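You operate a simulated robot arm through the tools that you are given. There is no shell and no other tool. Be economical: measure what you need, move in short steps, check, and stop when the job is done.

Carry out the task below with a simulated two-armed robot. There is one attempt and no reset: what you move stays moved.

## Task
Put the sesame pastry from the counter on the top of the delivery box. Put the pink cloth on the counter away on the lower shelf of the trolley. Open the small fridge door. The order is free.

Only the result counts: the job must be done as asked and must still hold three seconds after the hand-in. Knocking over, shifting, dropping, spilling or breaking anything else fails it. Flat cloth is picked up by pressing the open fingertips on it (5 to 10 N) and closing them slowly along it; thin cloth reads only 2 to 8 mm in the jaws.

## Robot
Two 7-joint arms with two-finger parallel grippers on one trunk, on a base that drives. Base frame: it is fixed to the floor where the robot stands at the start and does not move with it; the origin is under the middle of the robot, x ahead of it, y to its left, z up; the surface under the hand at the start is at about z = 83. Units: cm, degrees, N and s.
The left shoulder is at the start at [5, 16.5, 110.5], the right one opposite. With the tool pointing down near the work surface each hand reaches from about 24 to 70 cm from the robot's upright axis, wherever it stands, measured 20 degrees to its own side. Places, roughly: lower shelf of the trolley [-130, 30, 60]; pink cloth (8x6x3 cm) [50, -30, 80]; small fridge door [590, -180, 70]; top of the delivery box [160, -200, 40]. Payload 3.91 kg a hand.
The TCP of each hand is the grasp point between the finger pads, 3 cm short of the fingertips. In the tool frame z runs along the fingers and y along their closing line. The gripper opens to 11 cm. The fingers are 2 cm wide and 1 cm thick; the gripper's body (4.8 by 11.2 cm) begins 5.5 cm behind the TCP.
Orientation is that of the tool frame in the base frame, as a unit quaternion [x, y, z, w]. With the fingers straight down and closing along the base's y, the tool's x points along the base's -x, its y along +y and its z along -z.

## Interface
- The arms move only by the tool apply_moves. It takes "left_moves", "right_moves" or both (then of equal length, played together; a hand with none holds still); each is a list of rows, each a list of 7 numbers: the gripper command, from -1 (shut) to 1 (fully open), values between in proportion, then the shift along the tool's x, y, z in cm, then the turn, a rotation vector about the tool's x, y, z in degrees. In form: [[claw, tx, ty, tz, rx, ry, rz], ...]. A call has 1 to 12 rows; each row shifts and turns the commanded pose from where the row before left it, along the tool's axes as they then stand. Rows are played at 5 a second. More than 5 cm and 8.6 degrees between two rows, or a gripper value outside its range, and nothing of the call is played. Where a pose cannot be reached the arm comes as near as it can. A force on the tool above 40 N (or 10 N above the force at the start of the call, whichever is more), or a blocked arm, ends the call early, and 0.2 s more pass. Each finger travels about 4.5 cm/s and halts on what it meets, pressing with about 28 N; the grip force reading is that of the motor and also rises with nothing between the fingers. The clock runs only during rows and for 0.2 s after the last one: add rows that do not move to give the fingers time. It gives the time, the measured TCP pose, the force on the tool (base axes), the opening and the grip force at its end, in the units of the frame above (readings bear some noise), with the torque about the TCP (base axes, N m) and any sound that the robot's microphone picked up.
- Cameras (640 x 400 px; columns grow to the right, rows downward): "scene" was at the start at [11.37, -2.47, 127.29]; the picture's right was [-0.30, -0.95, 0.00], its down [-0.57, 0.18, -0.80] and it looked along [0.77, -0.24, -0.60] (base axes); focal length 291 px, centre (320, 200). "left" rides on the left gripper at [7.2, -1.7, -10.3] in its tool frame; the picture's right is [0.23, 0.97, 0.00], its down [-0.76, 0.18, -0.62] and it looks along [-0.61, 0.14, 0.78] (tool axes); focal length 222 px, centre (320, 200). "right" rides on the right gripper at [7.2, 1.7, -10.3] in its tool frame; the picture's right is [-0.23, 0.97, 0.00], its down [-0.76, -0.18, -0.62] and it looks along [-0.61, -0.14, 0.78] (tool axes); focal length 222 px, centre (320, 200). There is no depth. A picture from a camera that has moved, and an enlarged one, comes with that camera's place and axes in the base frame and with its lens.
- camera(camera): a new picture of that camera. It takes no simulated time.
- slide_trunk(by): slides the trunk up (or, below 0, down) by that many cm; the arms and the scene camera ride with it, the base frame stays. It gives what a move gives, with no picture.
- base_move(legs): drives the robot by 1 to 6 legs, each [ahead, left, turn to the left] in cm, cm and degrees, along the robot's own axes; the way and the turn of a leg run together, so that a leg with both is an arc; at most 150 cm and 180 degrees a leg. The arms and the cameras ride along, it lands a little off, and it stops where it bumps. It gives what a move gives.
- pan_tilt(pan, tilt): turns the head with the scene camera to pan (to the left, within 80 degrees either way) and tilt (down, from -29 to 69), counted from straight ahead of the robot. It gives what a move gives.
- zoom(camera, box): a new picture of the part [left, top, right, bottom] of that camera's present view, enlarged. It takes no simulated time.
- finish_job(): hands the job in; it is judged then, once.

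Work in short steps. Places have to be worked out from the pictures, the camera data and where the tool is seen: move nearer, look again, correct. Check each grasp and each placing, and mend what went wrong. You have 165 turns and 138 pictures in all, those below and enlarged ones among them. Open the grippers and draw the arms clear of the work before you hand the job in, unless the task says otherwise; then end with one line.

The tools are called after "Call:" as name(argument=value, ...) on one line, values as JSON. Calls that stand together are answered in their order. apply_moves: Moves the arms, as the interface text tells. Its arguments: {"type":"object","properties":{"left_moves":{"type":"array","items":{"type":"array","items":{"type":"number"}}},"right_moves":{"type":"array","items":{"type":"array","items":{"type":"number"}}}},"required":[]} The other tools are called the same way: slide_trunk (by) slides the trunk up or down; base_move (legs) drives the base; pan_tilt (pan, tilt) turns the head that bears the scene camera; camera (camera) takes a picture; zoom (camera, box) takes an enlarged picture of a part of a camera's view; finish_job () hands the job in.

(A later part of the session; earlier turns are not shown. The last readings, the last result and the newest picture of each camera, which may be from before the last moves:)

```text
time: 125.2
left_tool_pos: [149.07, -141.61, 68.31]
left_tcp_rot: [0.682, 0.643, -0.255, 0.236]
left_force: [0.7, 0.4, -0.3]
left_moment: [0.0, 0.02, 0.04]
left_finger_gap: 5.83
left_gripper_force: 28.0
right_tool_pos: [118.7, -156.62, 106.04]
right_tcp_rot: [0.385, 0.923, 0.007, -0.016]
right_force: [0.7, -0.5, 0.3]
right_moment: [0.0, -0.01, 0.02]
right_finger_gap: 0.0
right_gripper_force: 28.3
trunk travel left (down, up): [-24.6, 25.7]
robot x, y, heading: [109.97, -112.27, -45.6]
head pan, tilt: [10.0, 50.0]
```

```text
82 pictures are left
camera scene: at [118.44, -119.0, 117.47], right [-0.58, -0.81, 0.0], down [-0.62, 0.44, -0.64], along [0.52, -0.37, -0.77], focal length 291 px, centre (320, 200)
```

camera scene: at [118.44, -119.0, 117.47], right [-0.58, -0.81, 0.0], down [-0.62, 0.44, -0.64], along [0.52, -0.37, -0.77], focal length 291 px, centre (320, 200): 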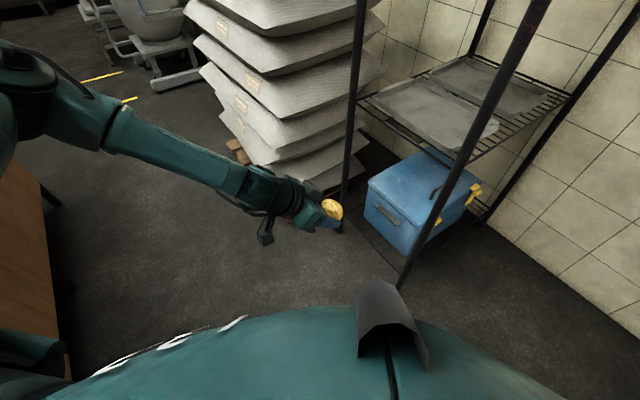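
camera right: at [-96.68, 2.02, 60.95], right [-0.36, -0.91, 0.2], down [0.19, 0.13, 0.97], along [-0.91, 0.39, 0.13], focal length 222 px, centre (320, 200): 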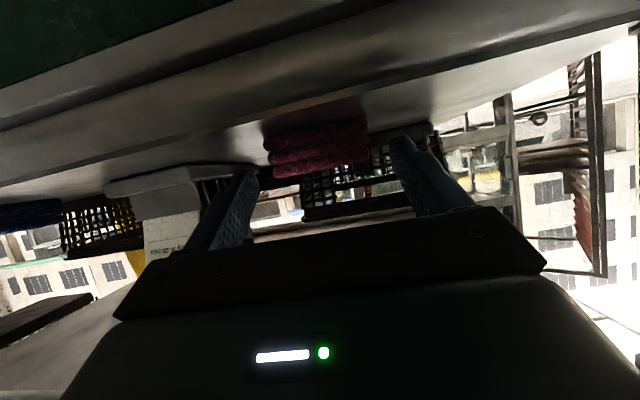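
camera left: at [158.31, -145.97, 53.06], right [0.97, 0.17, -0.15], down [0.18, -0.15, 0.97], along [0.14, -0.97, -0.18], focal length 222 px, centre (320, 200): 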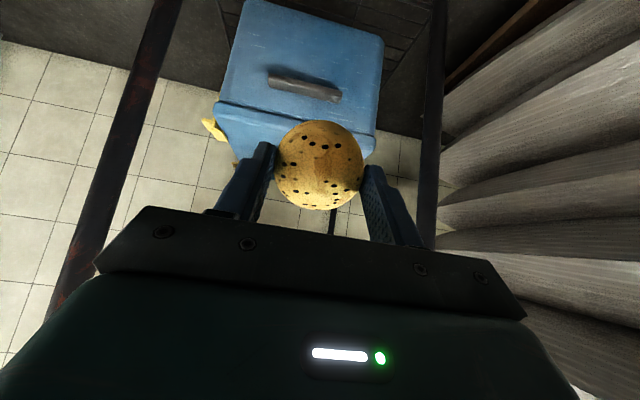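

The yaw works and the forearm now points toward -y. I'll extend the hand about 16 cm in -y so the base can stay clear of the rack leg, and lower it.

Call:
apply_moves(left_moves=[[-0.2, -2.97, 0, 2.68, 0, 0, 0], [-0.2, -2.97, 0, 2.68, 0, 0, 0], [-0.2, -2.97, 0, 2.68, 0, 0, 0], [-0.2, -2.97, 0, 2.68, 0, 0, 0], [-0.2, 0, 0, 0, 0, 0, 0]])

Call:
slide_trunk(by=-12)

Call:
apply_moves(left_moves=[[-0.2, 2.0, 0, 2.23, 0, 0, 0], [-0.2, 2.0, 0, 2.23, 0, 0, 0], [-0.2, 0, 0, 0, 0, 0, 0]])

Call:
camera(camera="scene")

Call:
camera(camera="left")

```text
time: 126.4
left_tool_pos: [148.2, -157.75, 67.89]
left_tcp_rot: [0.682, 0.642, -0.255, 0.239]
left_force: [0.4, -0.9, -1.0]
left_moment: [0.02, -0.01, 0.0]
left_finger_gap: 5.81
left_gripper_force: 27.8
right_tool_pos: [118.71, -156.64, 106.13]
right_tcp_rot: [0.386, 0.922, 0.007, -0.016]
right_force: [-0.6, -0.1, 0.1]
right_moment: [-0.02, -0.01, -0.03]
right_finger_gap: 0.01
right_gripper_force: 27.7
trunk travel left (down, up): [-24.6, 25.7]
robot x, y, heading: [110.21, -112.24, -45.4]
head pan, tilt: [10.0, 50.0]
```

```text
time: 127.9
left_tool_pos: [148.14, -157.72, 56.01]
left_tcp_rot: [0.681, 0.643, -0.255, 0.239]
left_force: [-0.1, 0.3, -0.7]
left_moment: [0.01, 0.04, 0.05]
left_finger_gap: 5.83
left_gripper_force: 28.6
right_tool_pos: [118.65, -156.57, 94.15]
right_tcp_rot: [0.386, 0.922, 0.007, -0.016]
right_force: [0.6, -0.9, -0.4]
right_moment: [0.03, 0.03, 0.0]
right_finger_gap: 0.0
right_gripper_force: 28.3
trunk travel left (down, up): [-12.6, 37.7]
robot x, y, heading: [110.01, -112.78, -45.4]
head pan, tilt: [10.0, 50.0]
```

```text
time: 128.7
left_tool_pos: [147.99, -157.46, 49.9]
left_tcp_rot: [0.682, 0.643, -0.255, 0.237]
left_force: [0.5, -0.9, 0.0]
left_moment: [-0.01, 0.0, 0.0]
left_finger_gap: 5.8
left_gripper_force: 28.1
right_tool_pos: [118.64, -156.67, 94.24]
right_tcp_rot: [0.385, 0.923, 0.007, -0.017]
right_force: [-0.1, -0.6, 0.1]
right_moment: [-0.02, -0.01, -0.05]
right_finger_gap: 0.01
right_gripper_force: 28.6
trunk travel left (down, up): [-12.6, 37.7]
robot x, y, heading: [109.63, -112.3, -45.5]
head pan, tilt: [10.0, 50.0]
```

```text
81 pictures are left
camera scene: at [118.45, -119.0, 105.47], right [-0.58, -0.81, 0.0], down [-0.62, 0.44, -0.64], along [0.52, -0.37, -0.77], focal length 291 px, centre (320, 200)
```

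scene: 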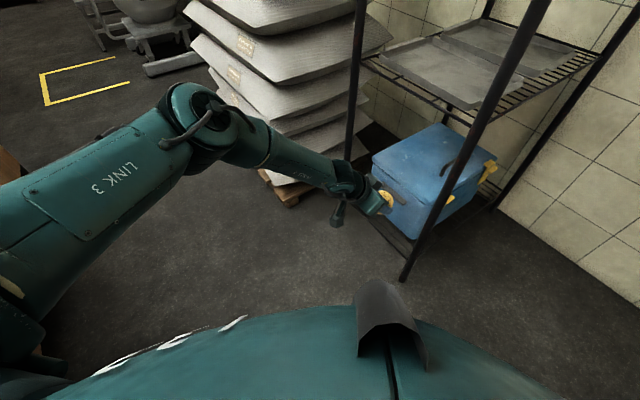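

```text
80 pictures are left
camera left: at [147.13, -145.3, 53.06], right [0.98, 0.11, -0.15], down [0.17, -0.18, 0.97], along [0.08, -0.98, -0.2], focal length 222 px, centre (320, 200)
```

left: 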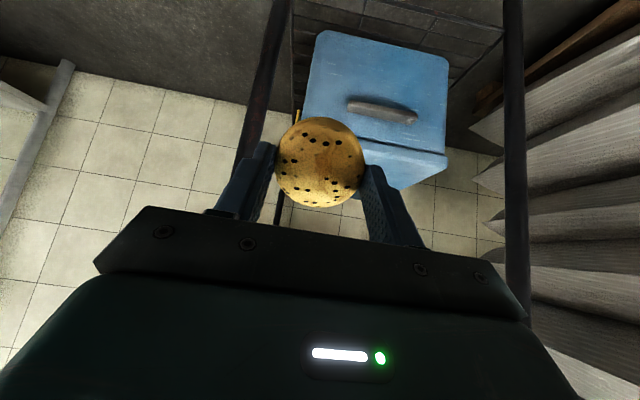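

The geometry is now good: the forearm lies along -y between the legs. I'll pull the right hand in a bit, then align the base so the hand is at x = 160 in front of the rack.

Call:
apply_moves(right_moves=[[-1, 4, -2, 0, 0, 0, 0], [-1, 4, -2, -2, 0, 0, 0], [-1, 0, 0, 0, 0, 0, 0]])

Call:
base_move(legs=[[13, 3, 0]])

Call:
camera(camera="left")

Call:
camera(camera="scene")

```text
time: 129.5
left_tool_pos: [147.97, -157.66, 49.8]
left_tcp_rot: [0.682, 0.643, -0.255, 0.238]
left_force: [-0.3, -0.3, -1.3]
left_moment: [0.01, 0.0, 0.04]
left_finger_gap: 5.81
left_gripper_force: 28.0
right_tool_pos: [110.33, -153.77, 96.23]
right_tcp_rot: [0.386, 0.922, 0.006, -0.016]
right_force: [0.2, -0.9, 0.4]
right_moment: [-0.01, 0.02, -0.01]
right_finger_gap: 0.0
right_gripper_force: 28.2
trunk travel left (down, up): [-12.6, 37.7]
robot x, y, heading: [109.76, -112.71, -45.1]
head pan, tilt: [10.0, 50.0]
```

```text
time: 130.8
left_tool_pos: [159.38, -164.91, 49.78]
left_tcp_rot: [0.682, 0.643, -0.255, 0.237]
left_force: [-0.7, 1.2, -0.8]
left_moment: [-0.02, 0.04, -0.04]
left_finger_gap: 5.82
left_gripper_force: 27.9
right_tool_pos: [121.69, -161.0, 96.3]
right_tcp_rot: [0.386, 0.922, 0.007, -0.016]
right_force: [-0.7, 0.8, 0.3]
right_moment: [-0.04, 0.01, 0.07]
right_finger_gap: 0.0
right_gripper_force: 28.0
trunk travel left (down, up): [-12.6, 37.7]
robot x, y, heading: [121.07, -119.62, -45.3]
head pan, tilt: [10.0, 50.0]
```

```text
79 pictures are left
camera left: at [158.36, -152.55, 53.08], right [0.98, 0.11, -0.15], down [0.17, -0.18, 0.97], along [0.08, -0.98, -0.2], focal length 222 px, centre (320, 200)
```

left: 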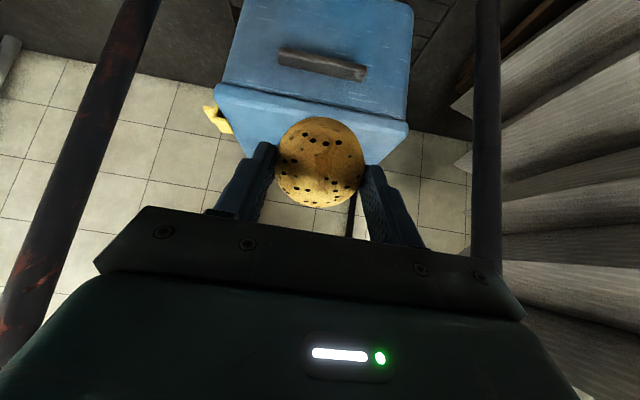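

```text
78 pictures are left
camera scene: at [129.7, -126.25, 105.47], right [-0.58, -0.81, 0.0], down [-0.62, 0.44, -0.64], along [0.52, -0.37, -0.77], focal length 291 px, centre (320, 200)
```

scene: 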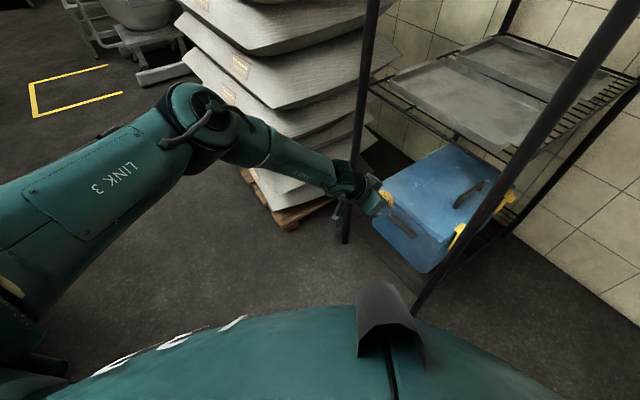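

Height is fine (pastry bottom ≈45, lid 40). I'll move in along -y in two steps.

Call:
base_move(legs=[[6, -5.5, 0]])

Call:
camera(camera="scene")

Call:
camera(camera="left")

```text
time: 132.0
left_tool_pos: [159.69, -172.88, 49.9]
left_tcp_rot: [0.682, 0.643, -0.255, 0.238]
left_force: [-0.4, 0.2, -0.7]
left_moment: [0.02, -0.03, -0.02]
left_finger_gap: 5.84
left_gripper_force: 27.8
right_tool_pos: [122.01, -168.95, 96.23]
right_tcp_rot: [0.385, 0.923, 0.007, -0.016]
right_force: [0.1, -0.6, 0.5]
right_moment: [0.02, 0.01, 0.01]
right_finger_gap: 0.02
right_gripper_force: 28.0
trunk travel left (down, up): [-12.6, 37.7]
robot x, y, heading: [121.37, -127.82, -45.7]
head pan, tilt: [10.0, 50.0]
```

```text
77 pictures are left
camera scene: at [130.05, -134.27, 105.47], right [-0.58, -0.81, 0.0], down [-0.62, 0.44, -0.64], along [0.52, -0.37, -0.77], focal length 291 px, centre (320, 200)
```

scene: 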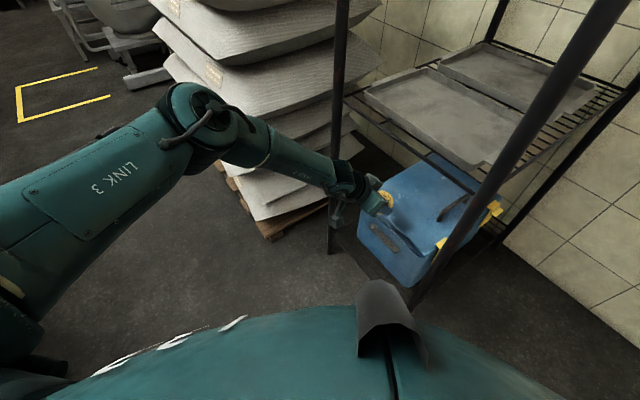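

```text
76 pictures are left
camera left: at [158.74, -160.53, 53.07], right [0.98, 0.11, -0.15], down [0.17, -0.18, 0.97], along [0.08, -0.98, -0.2], focal length 222 px, centre (320, 200)
```

left: 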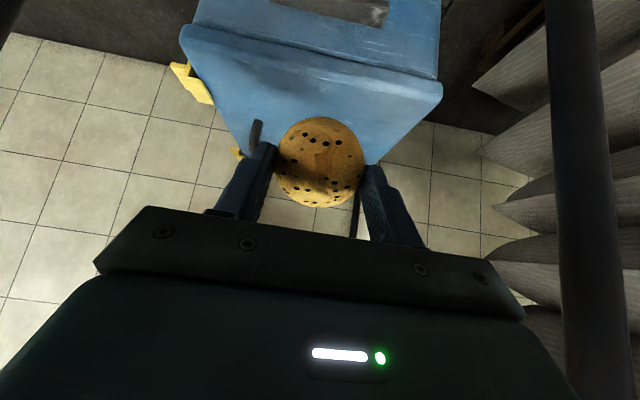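

Call:
base_move(legs=[[6.5, -5.5, 0]])

Call:
camera(camera="scene")

Call:
camera(camera="left")

```text
time: 133.1
left_tool_pos: [160.3, -181.24, 49.82]
left_tcp_rot: [0.682, 0.643, -0.255, 0.238]
left_force: [-0.2, 0.5, -0.6]
left_moment: [0.02, -0.03, 0.0]
left_finger_gap: 5.78
left_gripper_force: 27.8
right_tool_pos: [122.77, -177.56, 96.24]
right_tcp_rot: [0.385, 0.923, 0.007, -0.016]
right_force: [0.6, 0.5, -0.2]
right_moment: [-0.01, -0.04, -0.01]
right_finger_gap: 0.0
right_gripper_force: 28.4
trunk travel left (down, up): [-12.6, 37.7]
robot x, y, heading: [122.34, -136.57, -45.4]
head pan, tilt: [10.0, 50.0]
```

```text
75 pictures are left
camera scene: at [130.71, -142.7, 105.47], right [-0.58, -0.82, 0.0], down [-0.62, 0.44, -0.64], along [0.52, -0.37, -0.77], focal length 291 px, centre (320, 200)
```

scene: 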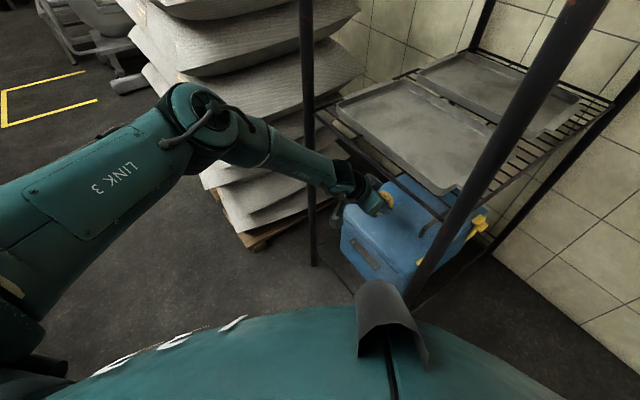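

```text
74 pictures are left
camera left: at [159.41, -168.93, 53.07], right [0.98, 0.11, -0.15], down [0.17, -0.18, 0.97], along [0.08, -0.98, -0.2], focal length 222 px, centre (320, 200)
```

left: 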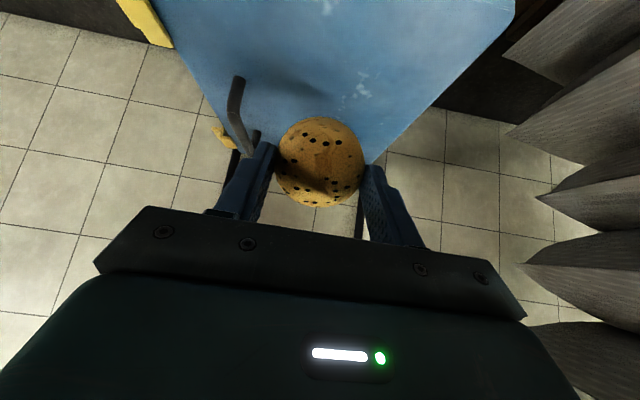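

The pastry hovers over the free lid area left of the handle. I'll shift 1.5 cm away from the handle and lower it.

Call:
apply_moves(left_moves=[[-0.2, 0.67, 0.8, 0.74, 0, 0, 0], [-0.2, 0.67, 0.7, 0.74, 0, 0, 0], [-0.2, 0.67, 0, 0.74, 0, 0, 0], [-0.2, 0.67, 0, 0.74, 0, 0, 0], [-0.2, 0, 0, 0, 0, 0, 0]])

Call:
camera(camera="left")

```text
time: 134.3
left_tool_pos: [161.72, -181.61, 47.82]
left_tcp_rot: [0.674, 0.647, -0.25, 0.255]
left_force: [-0.1, -0.1, -0.7]
left_moment: [0.0, 0.01, -0.01]
left_finger_gap: 5.83
left_gripper_force: 28.1
left hand out of reach, approached as far as the arm can: row 2, 4
right_tool_pos: [122.67, -177.45, 96.3]
right_tcp_rot: [0.386, 0.922, 0.007, -0.016]
right_force: [0.5, 0.1, 0.3]
right_moment: [0.06, 0.01, 0.01]
right_finger_gap: 0.03
right_gripper_force: 28.1
trunk travel left (down, up): [-12.6, 37.7]
robot x, y, heading: [122.21, -136.29, -45.5]
head pan, tilt: [10.0, 50.0]
```

```text
73 pictures are left
camera left: at [160.37, -169.23, 50.77], right [0.98, 0.14, -0.13], down [0.15, -0.16, 0.98], along [0.11, -0.98, -0.17], focal length 222 px, centre (320, 200)
```

left: 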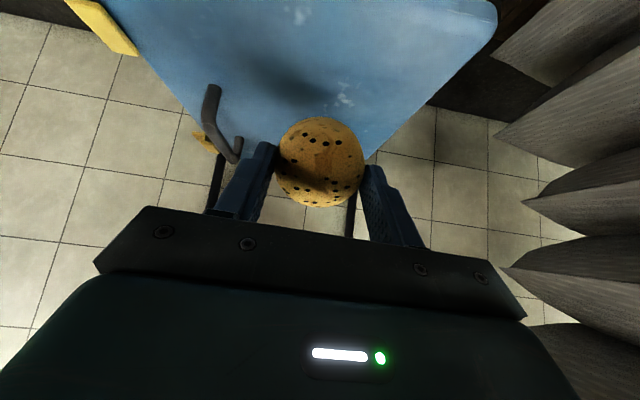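

Arm limit again, so the trunk will lower the rest.

Call:
slide_trunk(by=-2.3)

Call:
slide_trunk(by=-0.5)

Call:
camera(camera="left")

```text
time: 135.0
left_tool_pos: [161.72, -181.58, 45.6]
left_tcp_rot: [0.673, 0.648, -0.249, 0.255]
left_force: [0.0, -0.8, -0.7]
left_moment: [0.01, 0.04, 0.0]
left_finger_gap: 5.8
left_gripper_force: 28.7
right_tool_pos: [122.73, -177.53, 94.01]
right_tcp_rot: [0.385, 0.923, 0.006, -0.016]
right_force: [0.4, 0.0, -0.2]
right_moment: [0.02, -0.01, 0.0]
right_finger_gap: 0.01
right_gripper_force: 28.0
trunk travel left (down, up): [-10.3, 40.0]
robot x, y, heading: [121.92, -136.24, -45.5]
head pan, tilt: [10.0, 50.0]
```

```text
time: 135.6
left_tool_pos: [161.74, -181.51, 45.02]
left_tcp_rot: [0.674, 0.647, -0.25, 0.254]
left_force: [-0.5, 0.5, -1.1]
left_moment: [0.02, 0.03, -0.01]
left_finger_gap: 5.8
left_gripper_force: 27.5
right_tool_pos: [122.74, -177.46, 93.57]
right_tcp_rot: [0.386, 0.922, 0.007, -0.016]
right_force: [0.6, -0.6, 0.2]
right_moment: [0.02, -0.01, 0.03]
right_finger_gap: 0.0
right_gripper_force: 27.7
trunk travel left (down, up): [-9.8, 40.5]
robot x, y, heading: [122.5, -136.33, -45.3]
head pan, tilt: [10.0, 50.0]
```

```text
72 pictures are left
camera left: at [160.36, -169.23, 47.98], right [0.98, 0.14, -0.13], down [0.15, -0.16, 0.98], along [0.11, -0.98, -0.18], focal length 222 px, centre (320, 200)
```

left: 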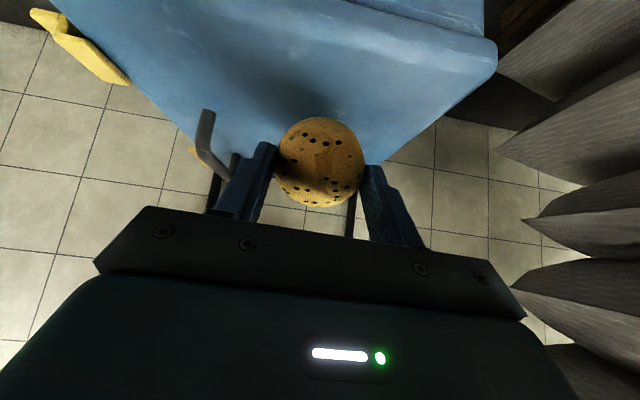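

Call:
slide_trunk(by=-0.5)

Call:
slide_trunk(by=-0.4)

Call:
slide_trunk(by=-0.4)

Call:
camera(camera="left")

```text
time: 136.1
left_tool_pos: [161.7, -181.62, 44.57]
left_tcp_rot: [0.674, 0.647, -0.25, 0.255]
left_force: [-0.1, 0.7, -0.3]
left_moment: [0.02, 0.0, 0.04]
left_finger_gap: 5.78
left_gripper_force: 27.5
right_tool_pos: [122.66, -177.5, 92.88]
right_tcp_rot: [0.386, 0.922, 0.007, -0.017]
right_force: [-0.1, 0.2, -0.1]
right_moment: [-0.01, 0.01, -0.02]
right_finger_gap: 0.0
right_gripper_force: 28.2
trunk travel left (down, up): [-9.3, 41.0]
robot x, y, heading: [122.68, -136.34, -45.6]
head pan, tilt: [10.0, 50.0]
```

```text
time: 136.6
left_tool_pos: [161.74, -181.69, 44.1]
left_tcp_rot: [0.674, 0.647, -0.251, 0.255]
left_force: [0.2, 0.6, -0.7]
left_moment: [0.01, 0.0, 0.04]
left_finger_gap: 5.82
left_gripper_force: 28.2
right_tool_pos: [122.54, -177.55, 92.64]
right_tcp_rot: [0.385, 0.923, 0.007, -0.016]
right_force: [0.3, 0.0, -0.1]
right_moment: [0.02, 0.01, 0.02]
right_finger_gap: 0.0
right_gripper_force: 28.3
trunk travel left (down, up): [-8.9, 41.4]
robot x, y, heading: [122.05, -136.04, -45.6]
head pan, tilt: [10.0, 50.0]
```

```text
time: 137.2
left_tool_pos: [161.71, -181.56, 43.79]
left_tcp_rot: [0.673, 0.647, -0.25, 0.255]
left_force: [0.0, 0.3, -0.5]
left_moment: [0.01, 0.0, 0.01]
left_finger_gap: 5.8
left_gripper_force: 27.6
right_tool_pos: [122.7, -177.58, 92.24]
right_tcp_rot: [0.385, 0.923, 0.006, -0.016]
right_force: [0.3, 0.1, 0.4]
right_moment: [0.02, -0.01, 0.0]
right_finger_gap: 0.02
right_gripper_force: 28.5
trunk travel left (down, up): [-8.5, 41.8]
robot x, y, heading: [122.38, -136.43, -45.3]
head pan, tilt: [10.0, 50.0]
```

```text
71 pictures are left
camera left: at [160.36, -169.23, 46.68], right [0.98, 0.14, -0.13], down [0.15, -0.16, 0.98], along [0.11, -0.98, -0.18], focal length 222 px, centre (320, 200)
```

left: 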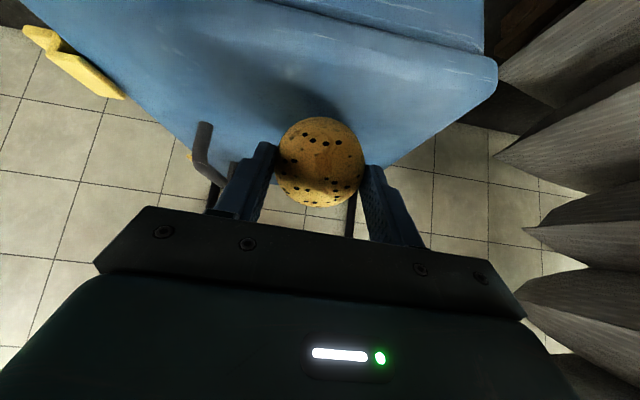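

Call:
slide_trunk(by=-0.5)

Call:
slide_trunk(by=-0.4)

Call:
slide_trunk(by=-0.4)

Call:
camera(camera="left")

```text
time: 137.7
left_tool_pos: [161.75, -181.69, 43.16]
left_tcp_rot: [0.674, 0.647, -0.25, 0.255]
left_force: [-0.2, 0.2, -1.4]
left_moment: [0.01, 0.01, -0.04]
left_finger_gap: 5.84
left_gripper_force: 28.4
right_tool_pos: [122.75, -177.62, 91.88]
right_tcp_rot: [0.385, 0.923, 0.007, -0.017]
right_force: [-0.2, 0.7, 0.1]
right_moment: [0.01, 0.02, -0.01]
right_finger_gap: 0.02
right_gripper_force: 28.3
trunk travel left (down, up): [-8.0, 42.3]
robot x, y, heading: [122.07, -136.57, -45.7]
head pan, tilt: [10.0, 50.0]
```

```text
time: 138.2
left_tool_pos: [161.79, -181.68, 42.95]
left_tcp_rot: [0.674, 0.647, -0.25, 0.255]
left_force: [-0.4, 1.4, -0.3]
left_moment: [0.01, -0.01, 0.01]
left_finger_gap: 5.8
left_gripper_force: 27.9
right_tool_pos: [122.68, -177.55, 91.22]
right_tcp_rot: [0.385, 0.923, 0.007, -0.016]
right_force: [0.0, 0.9, 0.7]
right_moment: [0.03, 0.0, -0.01]
right_finger_gap: 0.02
right_gripper_force: 28.6
trunk travel left (down, up): [-7.6, 42.7]
robot x, y, heading: [122.28, -135.85, -45.5]
head pan, tilt: [10.0, 50.0]
```

```text
time: 138.8
left_tool_pos: [161.69, -181.63, 42.42]
left_tcp_rot: [0.674, 0.647, -0.25, 0.254]
left_force: [-0.4, -0.5, -1.2]
left_moment: [0.0, -0.01, -0.03]
left_finger_gap: 5.81
left_gripper_force: 28.2
right_tool_pos: [122.72, -177.54, 90.84]
right_tcp_rot: [0.385, 0.923, 0.007, -0.017]
right_force: [0.3, 0.4, 0.3]
right_moment: [0.0, 0.0, -0.01]
right_finger_gap: 0.01
right_gripper_force: 28.5
trunk travel left (down, up): [-7.2, 43.1]
robot x, y, heading: [121.84, -136.29, -45.3]
head pan, tilt: [10.0, 50.0]
```

```text
70 pictures are left
camera left: at [160.36, -169.23, 45.38], right [0.98, 0.14, -0.13], down [0.15, -0.16, 0.98], along [0.11, -0.98, -0.18], focal length 222 px, centre (320, 200)
```

left: 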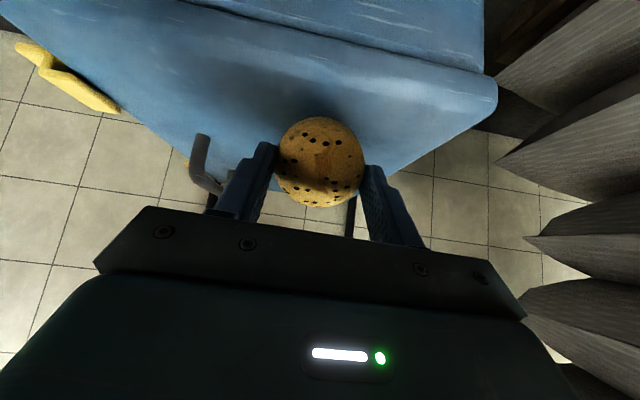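

Call:
slide_trunk(by=-0.6)

Call:
slide_trunk(by=-0.5)

Call:
slide_trunk(by=-0.5)

Call:
camera(camera="left")

```text
time: 139.3
left_tool_pos: [161.64, -181.47, 41.82]
left_tcp_rot: [0.674, 0.647, -0.251, 0.255]
left_force: [-0.2, 0.7, -0.6]
left_moment: [-0.02, 0.0, 0.04]
left_finger_gap: 5.82
left_gripper_force: 28.0
right_tool_pos: [122.62, -177.42, 90.24]
right_tcp_rot: [0.385, 0.923, 0.007, -0.016]
right_force: [0.1, 0.2, 0.6]
right_moment: [0.03, 0.0, -0.01]
right_finger_gap: 0.0
right_gripper_force: 28.3
trunk travel left (down, up): [-6.6, 43.7]
robot x, y, heading: [122.31, -136.22, -45.4]
head pan, tilt: [10.0, 50.0]
```

```text
time: 139.8
left_tool_pos: [161.77, -181.73, 41.5]
left_tcp_rot: [0.673, 0.647, -0.25, 0.256]
left_force: [-0.2, 0.5, 5.3]
left_moment: [-0.02, -0.02, 0.03]
left_finger_gap: 5.81
left_gripper_force: 28.0
right_tool_pos: [122.87, -177.49, 89.74]
right_tcp_rot: [0.385, 0.923, 0.007, -0.016]
right_force: [0.4, 0.0, -0.6]
right_moment: [0.02, -0.01, 0.01]
right_finger_gap: 0.0
right_gripper_force: 27.8
trunk travel left (down, up): [-6.1, 44.2]
robot x, y, heading: [122.06, -136.17, -45.3]
head pan, tilt: [10.0, 50.0]
```

```text
time: 140.4
left_tool_pos: [161.7, -181.83, 41.34]
left_tcp_rot: [0.673, 0.645, -0.253, 0.259]
left_force: [-0.6, 0.9, 25.5]
left_moment: [-0.11, 0.02, 0.01]
left_finger_gap: 5.84
left_gripper_force: 28.1
right_tool_pos: [122.61, -177.39, 89.44]
right_tcp_rot: [0.385, 0.923, 0.006, -0.016]
right_force: [0.3, -0.4, 0.5]
right_moment: [0.02, -0.01, -0.01]
right_finger_gap: 0.0
right_gripper_force: 28.3
trunk travel left (down, up): [-5.6, 44.7]
robot x, y, heading: [122.34, -136.7, -45.4]
head pan, tilt: [10.0, 50.0]
```

```text
69 pictures are left
camera left: at [160.41, -169.42, 44.16], right [0.98, 0.14, -0.13], down [0.15, -0.15, 0.98], along [0.11, -0.98, -0.17], focal length 222 px, centre (320, 200)
```

left: 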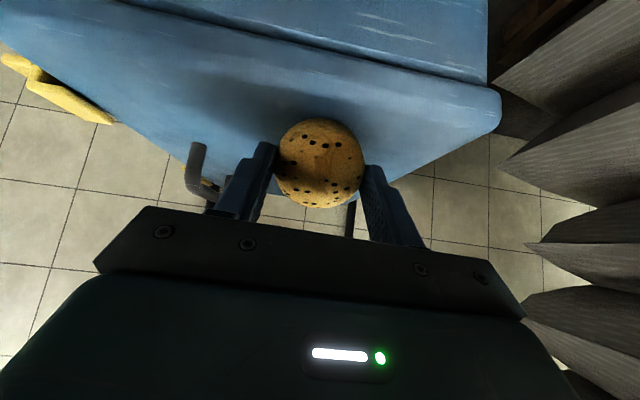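

Contact on the lid (≈37). I'll ease up and open the fingers a little.

Call:
slide_trunk(by=0.6)

Call:
apply_moves(left_moves=[[0.15, 0, 0, 0, 0, 0, 0], [0.25, 0, 0, 0, 0, 0, 0], [0.35, 0, 0, 0, 0, 0, 0], [0.35, 0, 0, 0, 0, 0, 0], [0.35, 0, 0, 0, 0, 0, 0]])

Call:
camera(camera="left")

Call:
camera(camera="scene")

```text
time: 140.9
left_tool_pos: [161.62, -181.45, 41.47]
left_tcp_rot: [0.675, 0.647, -0.249, 0.254]
left_force: [0.4, 0.4, 8.8]
left_moment: [-0.1, 0.01, 0.02]
left_finger_gap: 5.82
left_gripper_force: 27.5
right_tool_pos: [122.64, -177.42, 89.92]
right_tcp_rot: [0.385, 0.923, 0.006, -0.015]
right_force: [-0.2, 0.2, -0.6]
right_moment: [-0.04, -0.02, 0.02]
right_finger_gap: 0.0
right_gripper_force: 27.7
trunk travel left (down, up): [-6.2, 44.1]
robot x, y, heading: [122.46, -136.06, -45.2]
head pan, tilt: [10.0, 50.0]
```

```text
time: 142.1
left_tool_pos: [161.66, -181.59, 41.49]
left_tcp_rot: [0.674, 0.646, -0.25, 0.255]
left_force: [0.5, 0.3, 0.4]
left_moment: [-0.03, -0.02, -0.01]
left_finger_gap: 7.45
left_gripper_force: 0.1
right_tool_pos: [122.66, -177.49, 90.03]
right_tcp_rot: [0.385, 0.923, 0.007, -0.017]
right_force: [0.2, 0.1, -0.8]
right_moment: [0.01, 0.01, -0.01]
right_finger_gap: 0.0
right_gripper_force: 28.1
trunk travel left (down, up): [-6.2, 44.1]
robot x, y, heading: [122.18, -136.37, -45.4]
head pan, tilt: [10.0, 50.0]
```

```text
68 pictures are left
camera left: at [160.36, -169.23, 44.38], right [0.98, 0.14, -0.13], down [0.15, -0.16, 0.98], along [0.11, -0.98, -0.18], focal length 222 px, centre (320, 200)
```

left: 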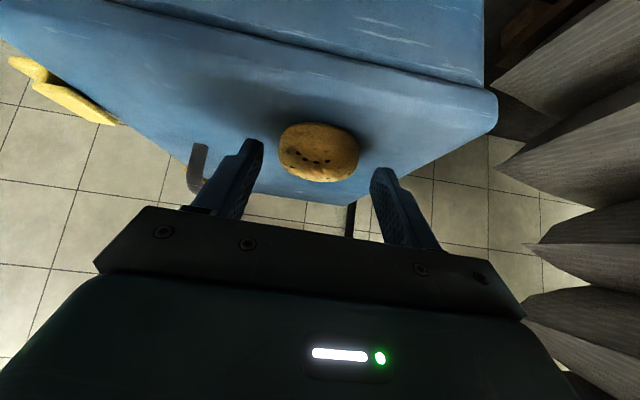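

```text
67 pictures are left
camera scene: at [130.7, -142.69, 99.07], right [-0.58, -0.82, 0.0], down [-0.62, 0.44, -0.64], along [0.52, -0.37, -0.77], focal length 291 px, centre (320, 200)
```

scene: 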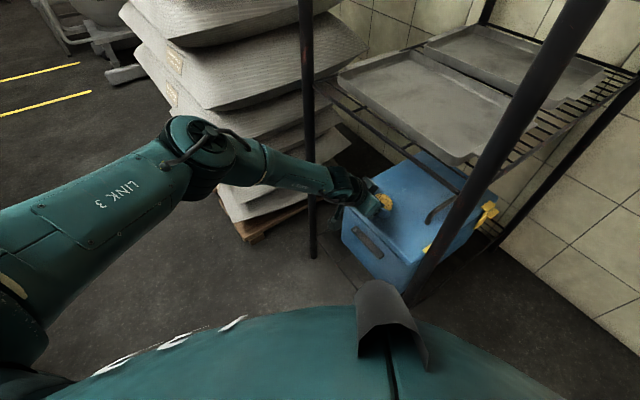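

The pastry lies flat on the lid. I'll raise the hand to its entry height and back straight out the way I came.

Call:
slide_trunk(by=6)

Call:
base_move(legs=[[-6.5, 5.5, 0], [-6, 5.5, 0], [-13, 2, 0]])

Call:
zoom(camera="scene", box=[300, 80, 540, 300])

```text
time: 143.1
left_tool_pos: [161.77, -181.56, 47.39]
left_tcp_rot: [0.674, 0.647, -0.25, 0.254]
left_force: [-0.3, -0.4, 0.5]
left_moment: [0.01, 0.05, -0.04]
left_finger_gap: 7.43
left_gripper_force: 0.1
right_tool_pos: [122.75, -177.57, 95.92]
right_tcp_rot: [0.385, 0.923, 0.008, -0.017]
right_force: [0.5, 0.4, 0.7]
right_moment: [0.0, 0.01, 0.05]
right_finger_gap: 0.0
right_gripper_force: 28.5
trunk travel left (down, up): [-12.2, 38.1]
robot x, y, heading: [122.59, -136.31, -45.3]
head pan, tilt: [10.0, 50.0]
```

```text
time: 146.0
left_tool_pos: [153.08, -154.32, 47.41]
left_tcp_rot: [0.674, 0.647, -0.25, 0.254]
left_force: [0.0, 0.6, -0.3]
left_moment: [-0.01, 0.0, 0.01]
left_finger_gap: 7.46
left_gripper_force: 0.0
right_tool_pos: [114.07, -150.24, 95.92]
right_tcp_rot: [0.384, 0.923, 0.007, -0.016]
right_force: [0.0, 0.0, -0.3]
right_moment: [0.03, -0.04, -0.03]
right_finger_gap: 0.0
right_gripper_force: 28.3
trunk travel left (down, up): [-12.2, 38.1]
robot x, y, heading: [113.93, -108.97, -45.5]
head pan, tilt: [10.0, 50.0]
```

```text
1.82 times, centred on (420, 190) of scene
camera zoom: at [121.98, -115.48, 105.07], right [-0.58, -0.82, 0.0], down [-0.63, 0.44, -0.64], along [0.52, -0.37, -0.77], focal length 529 px, centre (138, 218)
```

zoom: 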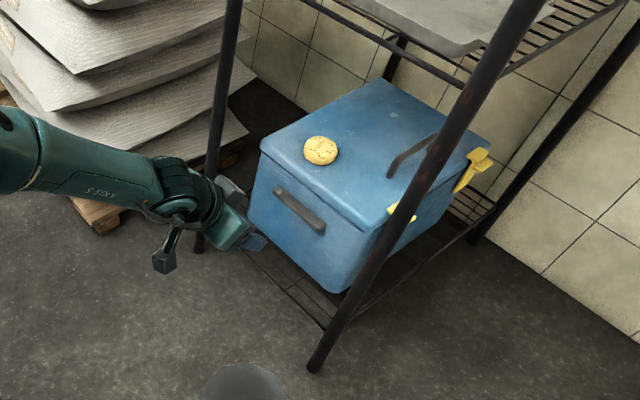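

Pastry placed. Now I'll fold the left arm back to its compact downward pose.

Call:
slide_trunk(by=12)

Call:
apply_moves(left_moves=[[0.35, 2.97, 0, -2.68, 0, 0, 0], [0.35, 2.97, 0, -2.68, 0, 0, 0], [-0.5, 0, 0, 0, -5.02, 0, -5.57], [-0.5, 0, 0, 0, -5.02, 0, -5.57], [-0.5, 0, 0, 0, -5.02, 0, -5.57], [-0.5, 0, 0, 0, -5.02, 0, -5.57], [-0.5, 0, 0, 0, -5.02, 0, -5.57], [-0.5, 0, 0, 0, -5.02, 0, -5.57]])

Call:
apply_moves(left_moves=[[-0.5, -2, 0, -3, 0, 7, 0], [-0.5, -1, 0, -3.5, 0, 7, 0], [-0.5, -1, 0, -3.5, 0, 7, 0], [-0.5, 0, 0, -4, 0, 7, 0], [-0.5, 0, 0, -4, 0, 7, 0], [-0.5, 0, 0, -4, 0, 7, 0], [-0.5, 0, 0, -4, 0, 0, 0], [-0.5, 0, 0, -4, 0, 0, 0], [-0.5, 0, 0, 0, 0, 0, 0]])

Call:
base_move(legs=[[0, 0, 45]])

Call:
pan_tilt(pan=-10, tilt=15)

Call:
camera(camera="scene")

```text
time: 147.5
left_tool_pos: [153.07, -154.28, 59.46]
left_tcp_rot: [0.673, 0.647, -0.25, 0.255]
left_force: [-0.2, 0.5, 0.6]
left_moment: [-0.02, 0.0, -0.01]
left_finger_gap: 7.44
left_gripper_force: 0.0
right_tool_pos: [114.1, -150.3, 107.91]
right_tcp_rot: [0.384, 0.923, 0.007, -0.015]
right_force: [0.2, -0.5, -0.3]
right_moment: [0.03, 0.0, -0.01]
right_finger_gap: 0.0
right_gripper_force: 27.8
trunk travel left (down, up): [-24.2, 26.1]
robot x, y, heading: [113.18, -109.53, -45.3]
head pan, tilt: [10.0, 50.0]
```

```text
time: 149.3
left_tool_pos: [153.17, -146.23, 59.46]
left_tcp_rot: [0.371, 0.854, -0.137, 0.338]
left_force: [0.2, 0.5, -0.3]
left_moment: [-0.01, -0.02, 0.0]
left_finger_gap: 2.73
left_gripper_force: 0.0
right_tool_pos: [114.06, -150.2, 107.95]
right_tcp_rot: [0.384, 0.923, 0.007, -0.016]
right_force: [-0.6, -0.2, 0.0]
right_moment: [-0.01, 0.0, -0.03]
right_finger_gap: 0.01
right_gripper_force: 27.9
trunk travel left (down, up): [-24.2, 26.1]
robot x, y, heading: [113.85, -109.09, -45.3]
head pan, tilt: [10.0, 50.0]
```

```text
time: 151.3
left_tool_pos: [149.09, -142.43, 89.51]
left_tcp_rot: [0.397, 0.918, 0.006, 0.008]
left_force: [0.1, -0.1, 1.7]
left_moment: [0.03, 0.0, 0.02]
left_finger_gap: 2.75
left_gripper_force: 0.1
right_tool_pos: [114.04, -150.32, 107.88]
right_tcp_rot: [0.384, 0.923, 0.007, -0.016]
right_force: [-0.5, 0.3, 0.6]
right_moment: [-0.01, 0.0, 0.02]
right_finger_gap: 0.0
right_gripper_force: 27.9
trunk travel left (down, up): [-24.2, 26.1]
robot x, y, heading: [113.01, -109.24, -45.2]
head pan, tilt: [10.0, 50.0]
```

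```text
time: 153.7
left_tool_pos: [162.21, -108.13, 89.47]
left_tcp_rot: [0.02, 1.0, 0.007, 0.006]
left_force: [-0.5, -0.3, 0.1]
left_moment: [0.0, -0.01, 0.02]
left_finger_gap: 2.75
left_gripper_force: 0.0
right_tool_pos: [142.69, -138.22, 107.83]
right_tcp_rot: [0.008, 1.0, 0.0, -0.017]
right_force: [0.0, 0.5, 0.2]
right_moment: [-0.01, 0.01, -0.02]
right_finger_gap: 0.0
right_gripper_force: 28.0
trunk travel left (down, up): [-24.2, 26.1]
robot x, y, heading: [113.35, -108.84, -1.1]
head pan, tilt: [10.0, 50.0]
```

```text
time: 154.7
left_tool_pos: [162.29, -108.09, 89.47]
left_tcp_rot: [0.02, 1.0, 0.007, 0.006]
left_force: [0.3, 0.2, -0.1]
left_moment: [-0.03, -0.01, 0.01]
left_finger_gap: 2.73
left_gripper_force: 0.1
right_tool_pos: [142.71, -138.22, 107.96]
right_tcp_rot: [0.008, 1.0, 0.001, -0.018]
right_force: [0.0, 0.4, 1.0]
right_moment: [-0.02, 0.04, -0.01]
right_finger_gap: 0.0
right_gripper_force: 28.1
trunk travel left (down, up): [-24.2, 26.1]
robot x, y, heading: [113.39, -109.02, -0.9]
head pan, tilt: [-10.0, 15.0]
```

```text
65 pictures are left
camera scene: at [125.73, -110.77, 122.44], right [-0.19, -0.98, 0.0], down [-0.25, 0.05, -0.97], along [0.95, -0.18, -0.26], focal length 291 px, centre (320, 200)
```

scene: 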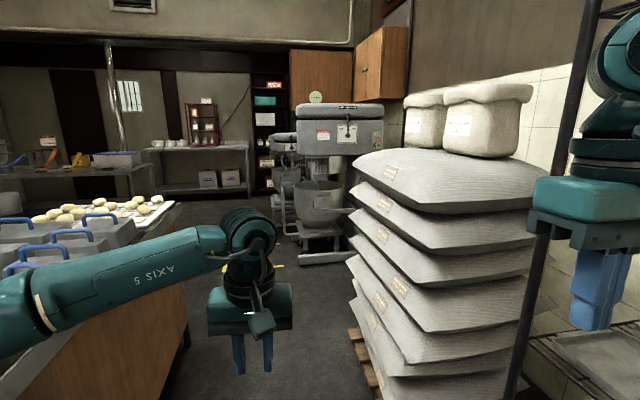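

Next is the fridge at x≈590. The corridor between counter and sacks is about 86 cm wide, so I'll raise the trunk to lift the arms above baskets and sacks and check them first.

Call:
slide_trunk(by=25)

Call:
pan_tilt(pan=-50, tilt=25)

Call:
camera(camera="scene")

Call:
pan_tilt(pan=50, tilt=25)

Call:
camera(camera="scene")

```text
time: 157.3
left_tool_pos: [162.22, -108.15, 114.46]
left_tcp_rot: [0.021, 1.0, 0.008, 0.007]
left_force: [-0.9, 0.2, -0.3]
left_moment: [0.02, 0.02, 0.04]
left_finger_gap: 2.74
left_gripper_force: 0.0
right_tool_pos: [142.69, -138.23, 132.99]
right_tcp_rot: [0.009, 1.0, 0.0, -0.018]
right_force: [0.1, 0.9, -0.1]
right_moment: [-0.02, 0.02, 0.03]
right_finger_gap: 0.0
right_gripper_force: 28.3
trunk travel left (down, up): [-49.2, 1.1]
robot x, y, heading: [113.36, -108.86, -1.0]
head pan, tilt: [-10.0, 15.0]
```

```text
time: 158.4
left_tool_pos: [162.23, -108.06, 114.57]
left_tcp_rot: [0.021, 1.0, 0.008, 0.007]
left_force: [0.2, -0.2, 0.9]
left_moment: [-0.02, 0.02, 0.02]
left_finger_gap: 2.76
left_gripper_force: 0.2
right_tool_pos: [142.71, -138.24, 132.9]
right_tcp_rot: [0.008, 1.0, 0.001, -0.018]
right_force: [-0.1, 0.6, -0.7]
right_moment: [-0.01, 0.0, 0.01]
right_finger_gap: 0.0
right_gripper_force: 28.6
trunk travel left (down, up): [-49.2, 1.1]
robot x, y, heading: [113.52, -109.33, -0.9]
head pan, tilt: [-50.0, 25.0]
```

```text
64 pictures are left
camera scene: at [122.37, -116.15, 145.82], right [-0.78, -0.63, 0.0], down [-0.27, 0.33, -0.91], along [0.57, -0.7, -0.42], focal length 291 px, centre (320, 200)
```

scene: 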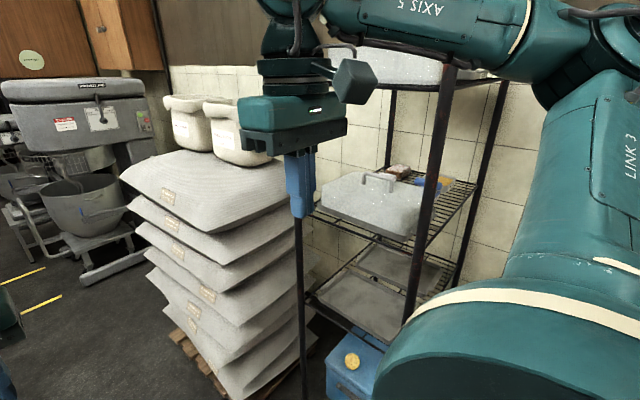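

```text
time: 160.1
left_tool_pos: [162.2, -108.1, 114.44]
left_tcp_rot: [0.021, 1.0, 0.008, 0.006]
left_force: [0.3, 0.1, -0.1]
left_moment: [0.01, -0.01, 0.0]
left_finger_gap: 2.75
left_gripper_force: 0.2
right_tool_pos: [142.73, -138.22, 132.93]
right_tcp_rot: [0.008, 1.0, 0.0, -0.017]
right_force: [-0.3, 0.3, -0.7]
right_moment: [-0.01, 0.0, 0.02]
right_finger_gap: 0.0
right_gripper_force: 27.9
trunk travel left (down, up): [-49.2, 1.1]
robot x, y, heading: [113.48, -109.27, -0.6]
head pan, tilt: [50.0, 25.0]
```

```text
63 pictures are left
camera scene: at [122.6, -102.04, 145.82], right [0.76, -0.66, 0.0], down [-0.28, -0.32, -0.91], along [0.59, 0.68, -0.42], focal length 291 px, centre (320, 200)
```

scene: 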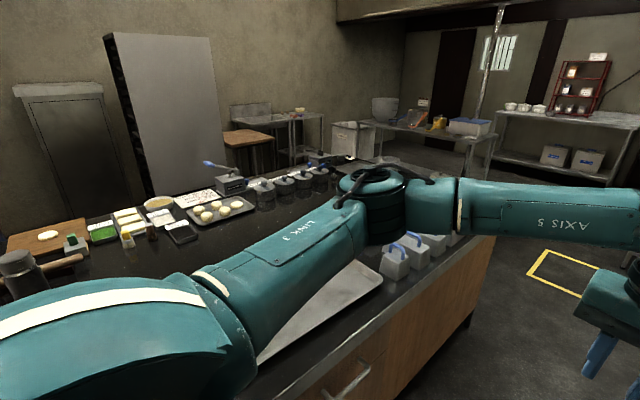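

The left elbow clears the counter baskets. I'll extend the right hand forward and inward so its elbow clears the rack and sacks.

Call:
apply_moves(right_moves=[[-1, -4, 1.5, 0, 0, 0, 0], [-1, -4, 1.5, 0, 0, 0, 0], [-1, -4, 1.5, 0, 0, 0, 0], [-1, -4, 1.5, 0, 0, 0, 0], [-1, -4, 1.5, 0, 0, 0, 0], [-1, 0, 0, 0, 0, 0, 0]])

Call:
pan_tilt(pan=-50, tilt=25)

Call:
camera(camera="scene")

```text
time: 161.5
left_tool_pos: [162.06, -108.01, 114.45]
left_tcp_rot: [0.021, 1.0, 0.007, 0.007]
left_force: [0.0, -0.3, -1.1]
left_moment: [0.01, -0.03, -0.03]
left_finger_gap: 2.72
left_gripper_force: 0.0
right_tool_pos: [162.6, -130.98, 132.32]
right_tcp_rot: [0.008, 1.0, 0.0, -0.016]
right_force: [0.6, 0.2, 0.1]
right_moment: [-0.03, 0.01, 0.0]
right_finger_gap: 0.0
right_gripper_force: 27.7
trunk travel left (down, up): [-49.2, 1.1]
robot x, y, heading: [113.27, -108.86, -1.0]
head pan, tilt: [50.0, 25.0]
```

```text
time: 163.3
left_tool_pos: [162.18, -108.02, 114.27]
left_tcp_rot: [0.021, 1.0, 0.008, 0.006]
left_force: [-0.4, 0.0, -0.4]
left_moment: [0.0, -0.03, 0.02]
left_finger_gap: 2.75
left_gripper_force: 0.0
right_tool_pos: [162.65, -131.08, 132.13]
right_tcp_rot: [0.008, 1.0, 0.0, -0.017]
right_force: [0.7, -0.7, -0.4]
right_moment: [0.0, 0.0, -0.02]
right_finger_gap: 0.0
right_gripper_force: 28.1
trunk travel left (down, up): [-49.2, 1.1]
robot x, y, heading: [113.39, -108.6, -0.9]
head pan, tilt: [-50.0, 25.0]
```

```text
62 pictures are left
camera scene: at [122.37, -116.15, 145.82], right [-0.78, -0.63, 0.0], down [-0.27, 0.33, -0.91], along [0.57, -0.7, -0.42], focal length 291 px, centre (320, 200)
```

scene: 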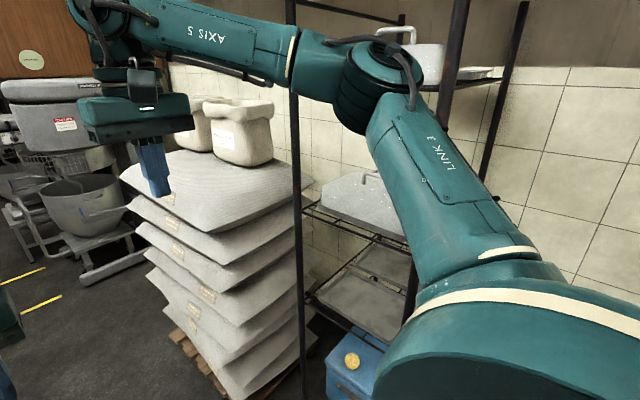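

Call:
apply_moves(right_moves=[[-1, -4, 1, -1, 0, 0, 0], [-1, -4, 1, -1, 0, 0, 0], [-1, -3, 1, -1, 0, 0, 0], [-1, 0, 0, 0, 0, 0, 0]])

Call:
camera(camera="scene")

```text
time: 164.3
left_tool_pos: [162.14, -108.12, 114.38]
left_tcp_rot: [0.021, 1.0, 0.008, 0.005]
left_force: [-0.4, 0.7, 0.4]
left_moment: [0.05, 0.02, 0.0]
left_finger_gap: 2.77
left_gripper_force: 0.1
right_tool_pos: [164.18, -132.16, 131.91]
right_tcp_rot: [0.008, 1.0, 0.001, -0.018]
right_force: [-0.9, -0.3, -0.6]
right_moment: [-0.01, 0.03, -0.01]
right_finger_gap: 0.0
right_gripper_force: 27.9
right hand out of reach, approached as far as the arm can: row 1, 2, 3
trunk travel left (down, up): [-49.2, 1.1]
robot x, y, heading: [113.12, -109.28, -1.0]
head pan, tilt: [-50.0, 25.0]
```

```text
61 pictures are left
camera scene: at [122.35, -116.15, 145.83], right [-0.78, -0.63, 0.0], down [-0.27, 0.33, -0.91], along [0.57, -0.7, -0.42], focal length 291 px, centre (320, 200)
```

scene: 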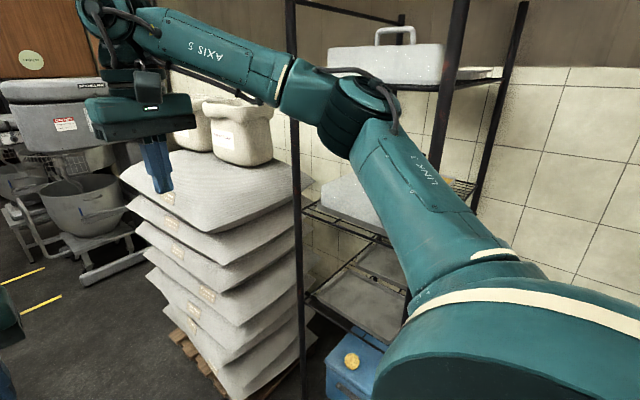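

Clearances look OK: elbow at y≈-152 against rack at -172 and bags at y < -175. I'll drive ahead in steps.

Call:
base_move(legs=[[0, 0, 1], [80, 0, 0]])

Call:
pan_tilt(pan=0, tilt=25)

Call:
camera(camera="scene")

```text
time: 168.9
left_tool_pos: [242.09, -106.81, 114.44]
left_tcp_rot: [0.011, 1.0, 0.008, 0.006]
left_force: [-0.3, 0.1, 0.2]
left_moment: [0.0, 0.01, 0.04]
left_finger_gap: 2.76
left_gripper_force: 0.1
right_tool_pos: [244.62, -130.79, 131.85]
right_tcp_rot: [-0.003, 1.0, -0.001, -0.017]
right_force: [-0.1, -0.6, 0.3]
right_moment: [0.03, 0.01, 0.0]
right_finger_gap: 0.0
right_gripper_force: 28.0
trunk travel left (down, up): [-49.2, 1.1]
robot x, y, heading: [193.24, -108.95, -0.0]
head pan, tilt: [-50.0, 25.0]
```

```text
time: 170.1
left_tool_pos: [242.02, -106.79, 114.52]
left_tcp_rot: [0.011, 1.0, 0.009, 0.007]
left_force: [-0.8, -0.1, 0.1]
left_moment: [-0.02, -0.01, 0.01]
left_finger_gap: 2.77
left_gripper_force: 0.2
right_tool_pos: [244.52, -130.94, 131.91]
right_tcp_rot: [-0.003, 1.0, -0.001, -0.017]
right_force: [1.1, 0.3, 0.2]
right_moment: [-0.02, 0.0, -0.03]
right_finger_gap: 0.0
right_gripper_force: 28.0
trunk travel left (down, up): [-49.2, 1.1]
robot x, y, heading: [193.57, -108.62, 0.6]
head pan, tilt: [0.0, 25.0]
```

```text
60 pictures are left
camera scene: at [205.61, -108.66, 145.82], right [0.0, -1.0, 0.0], down [-0.42, 0.0, -0.91], along [0.91, 0.0, -0.42], focal length 291 px, centre (320, 200)
```

scene: 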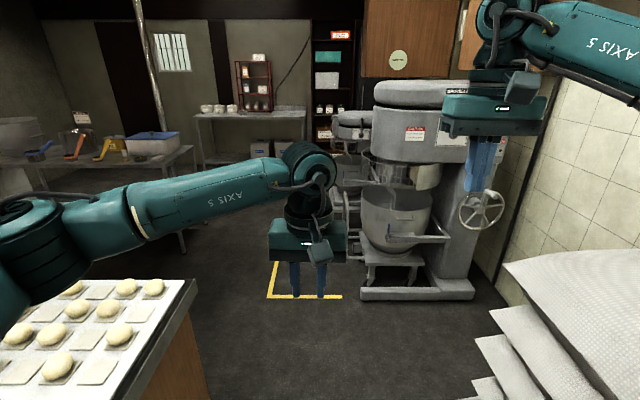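

Call:
base_move(legs=[[70, 2, 0]])

Call:
pan_tilt(pan=-10, tilt=20)

Call:
camera(camera="scene")

```text
time: 173.9
left_tool_pos: [311.34, -103.56, 114.52]
left_tcp_rot: [0.005, 1.0, 0.009, 0.006]
left_force: [0.2, 0.2, 0.2]
left_moment: [-0.04, -0.01, 0.0]
left_finger_gap: 2.72
left_gripper_force: 0.0
right_tool_pos: [314.17, -127.59, 131.96]
right_tcp_rot: [-0.009, 1.0, 0.0, -0.017]
right_force: [0.4, 0.0, 0.3]
right_moment: [-0.03, -0.01, 0.01]
right_finger_gap: 0.02
right_gripper_force: 28.0
trunk travel left (down, up): [-49.2, 1.1]
robot x, y, heading: [263.0, -106.17, 1.1]
head pan, tilt: [0.0, 25.0]
```

```text
time: 174.6
left_tool_pos: [311.37, -103.39, 114.48]
left_tcp_rot: [0.005, 1.0, 0.009, 0.006]
left_force: [0.6, 0.8, 0.5]
left_moment: [-0.02, 0.0, 0.03]
left_finger_gap: 2.73
left_gripper_force: 0.1
right_tool_pos: [314.16, -127.59, 131.97]
right_tcp_rot: [-0.008, 1.0, 0.001, -0.018]
right_force: [-0.9, 0.5, 0.3]
right_moment: [0.0, 0.0, 0.0]
right_finger_gap: 0.0
right_gripper_force: 28.4
trunk travel left (down, up): [-49.2, 1.1]
robot x, y, heading: [262.68, -106.04, 0.9]
head pan, tilt: [-10.0, 20.0]
```

```text
59 pictures are left
camera scene: at [274.93, -107.39, 146.63], right [-0.16, -0.99, 0.0], down [-0.34, 0.05, -0.94], along [0.93, -0.15, -0.34], focal length 291 px, centre (320, 200)
```

scene: 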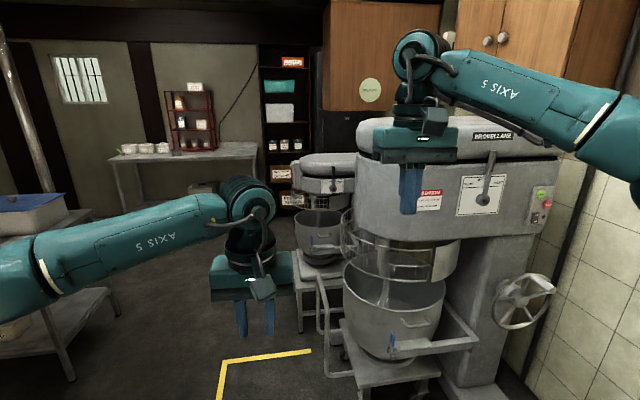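

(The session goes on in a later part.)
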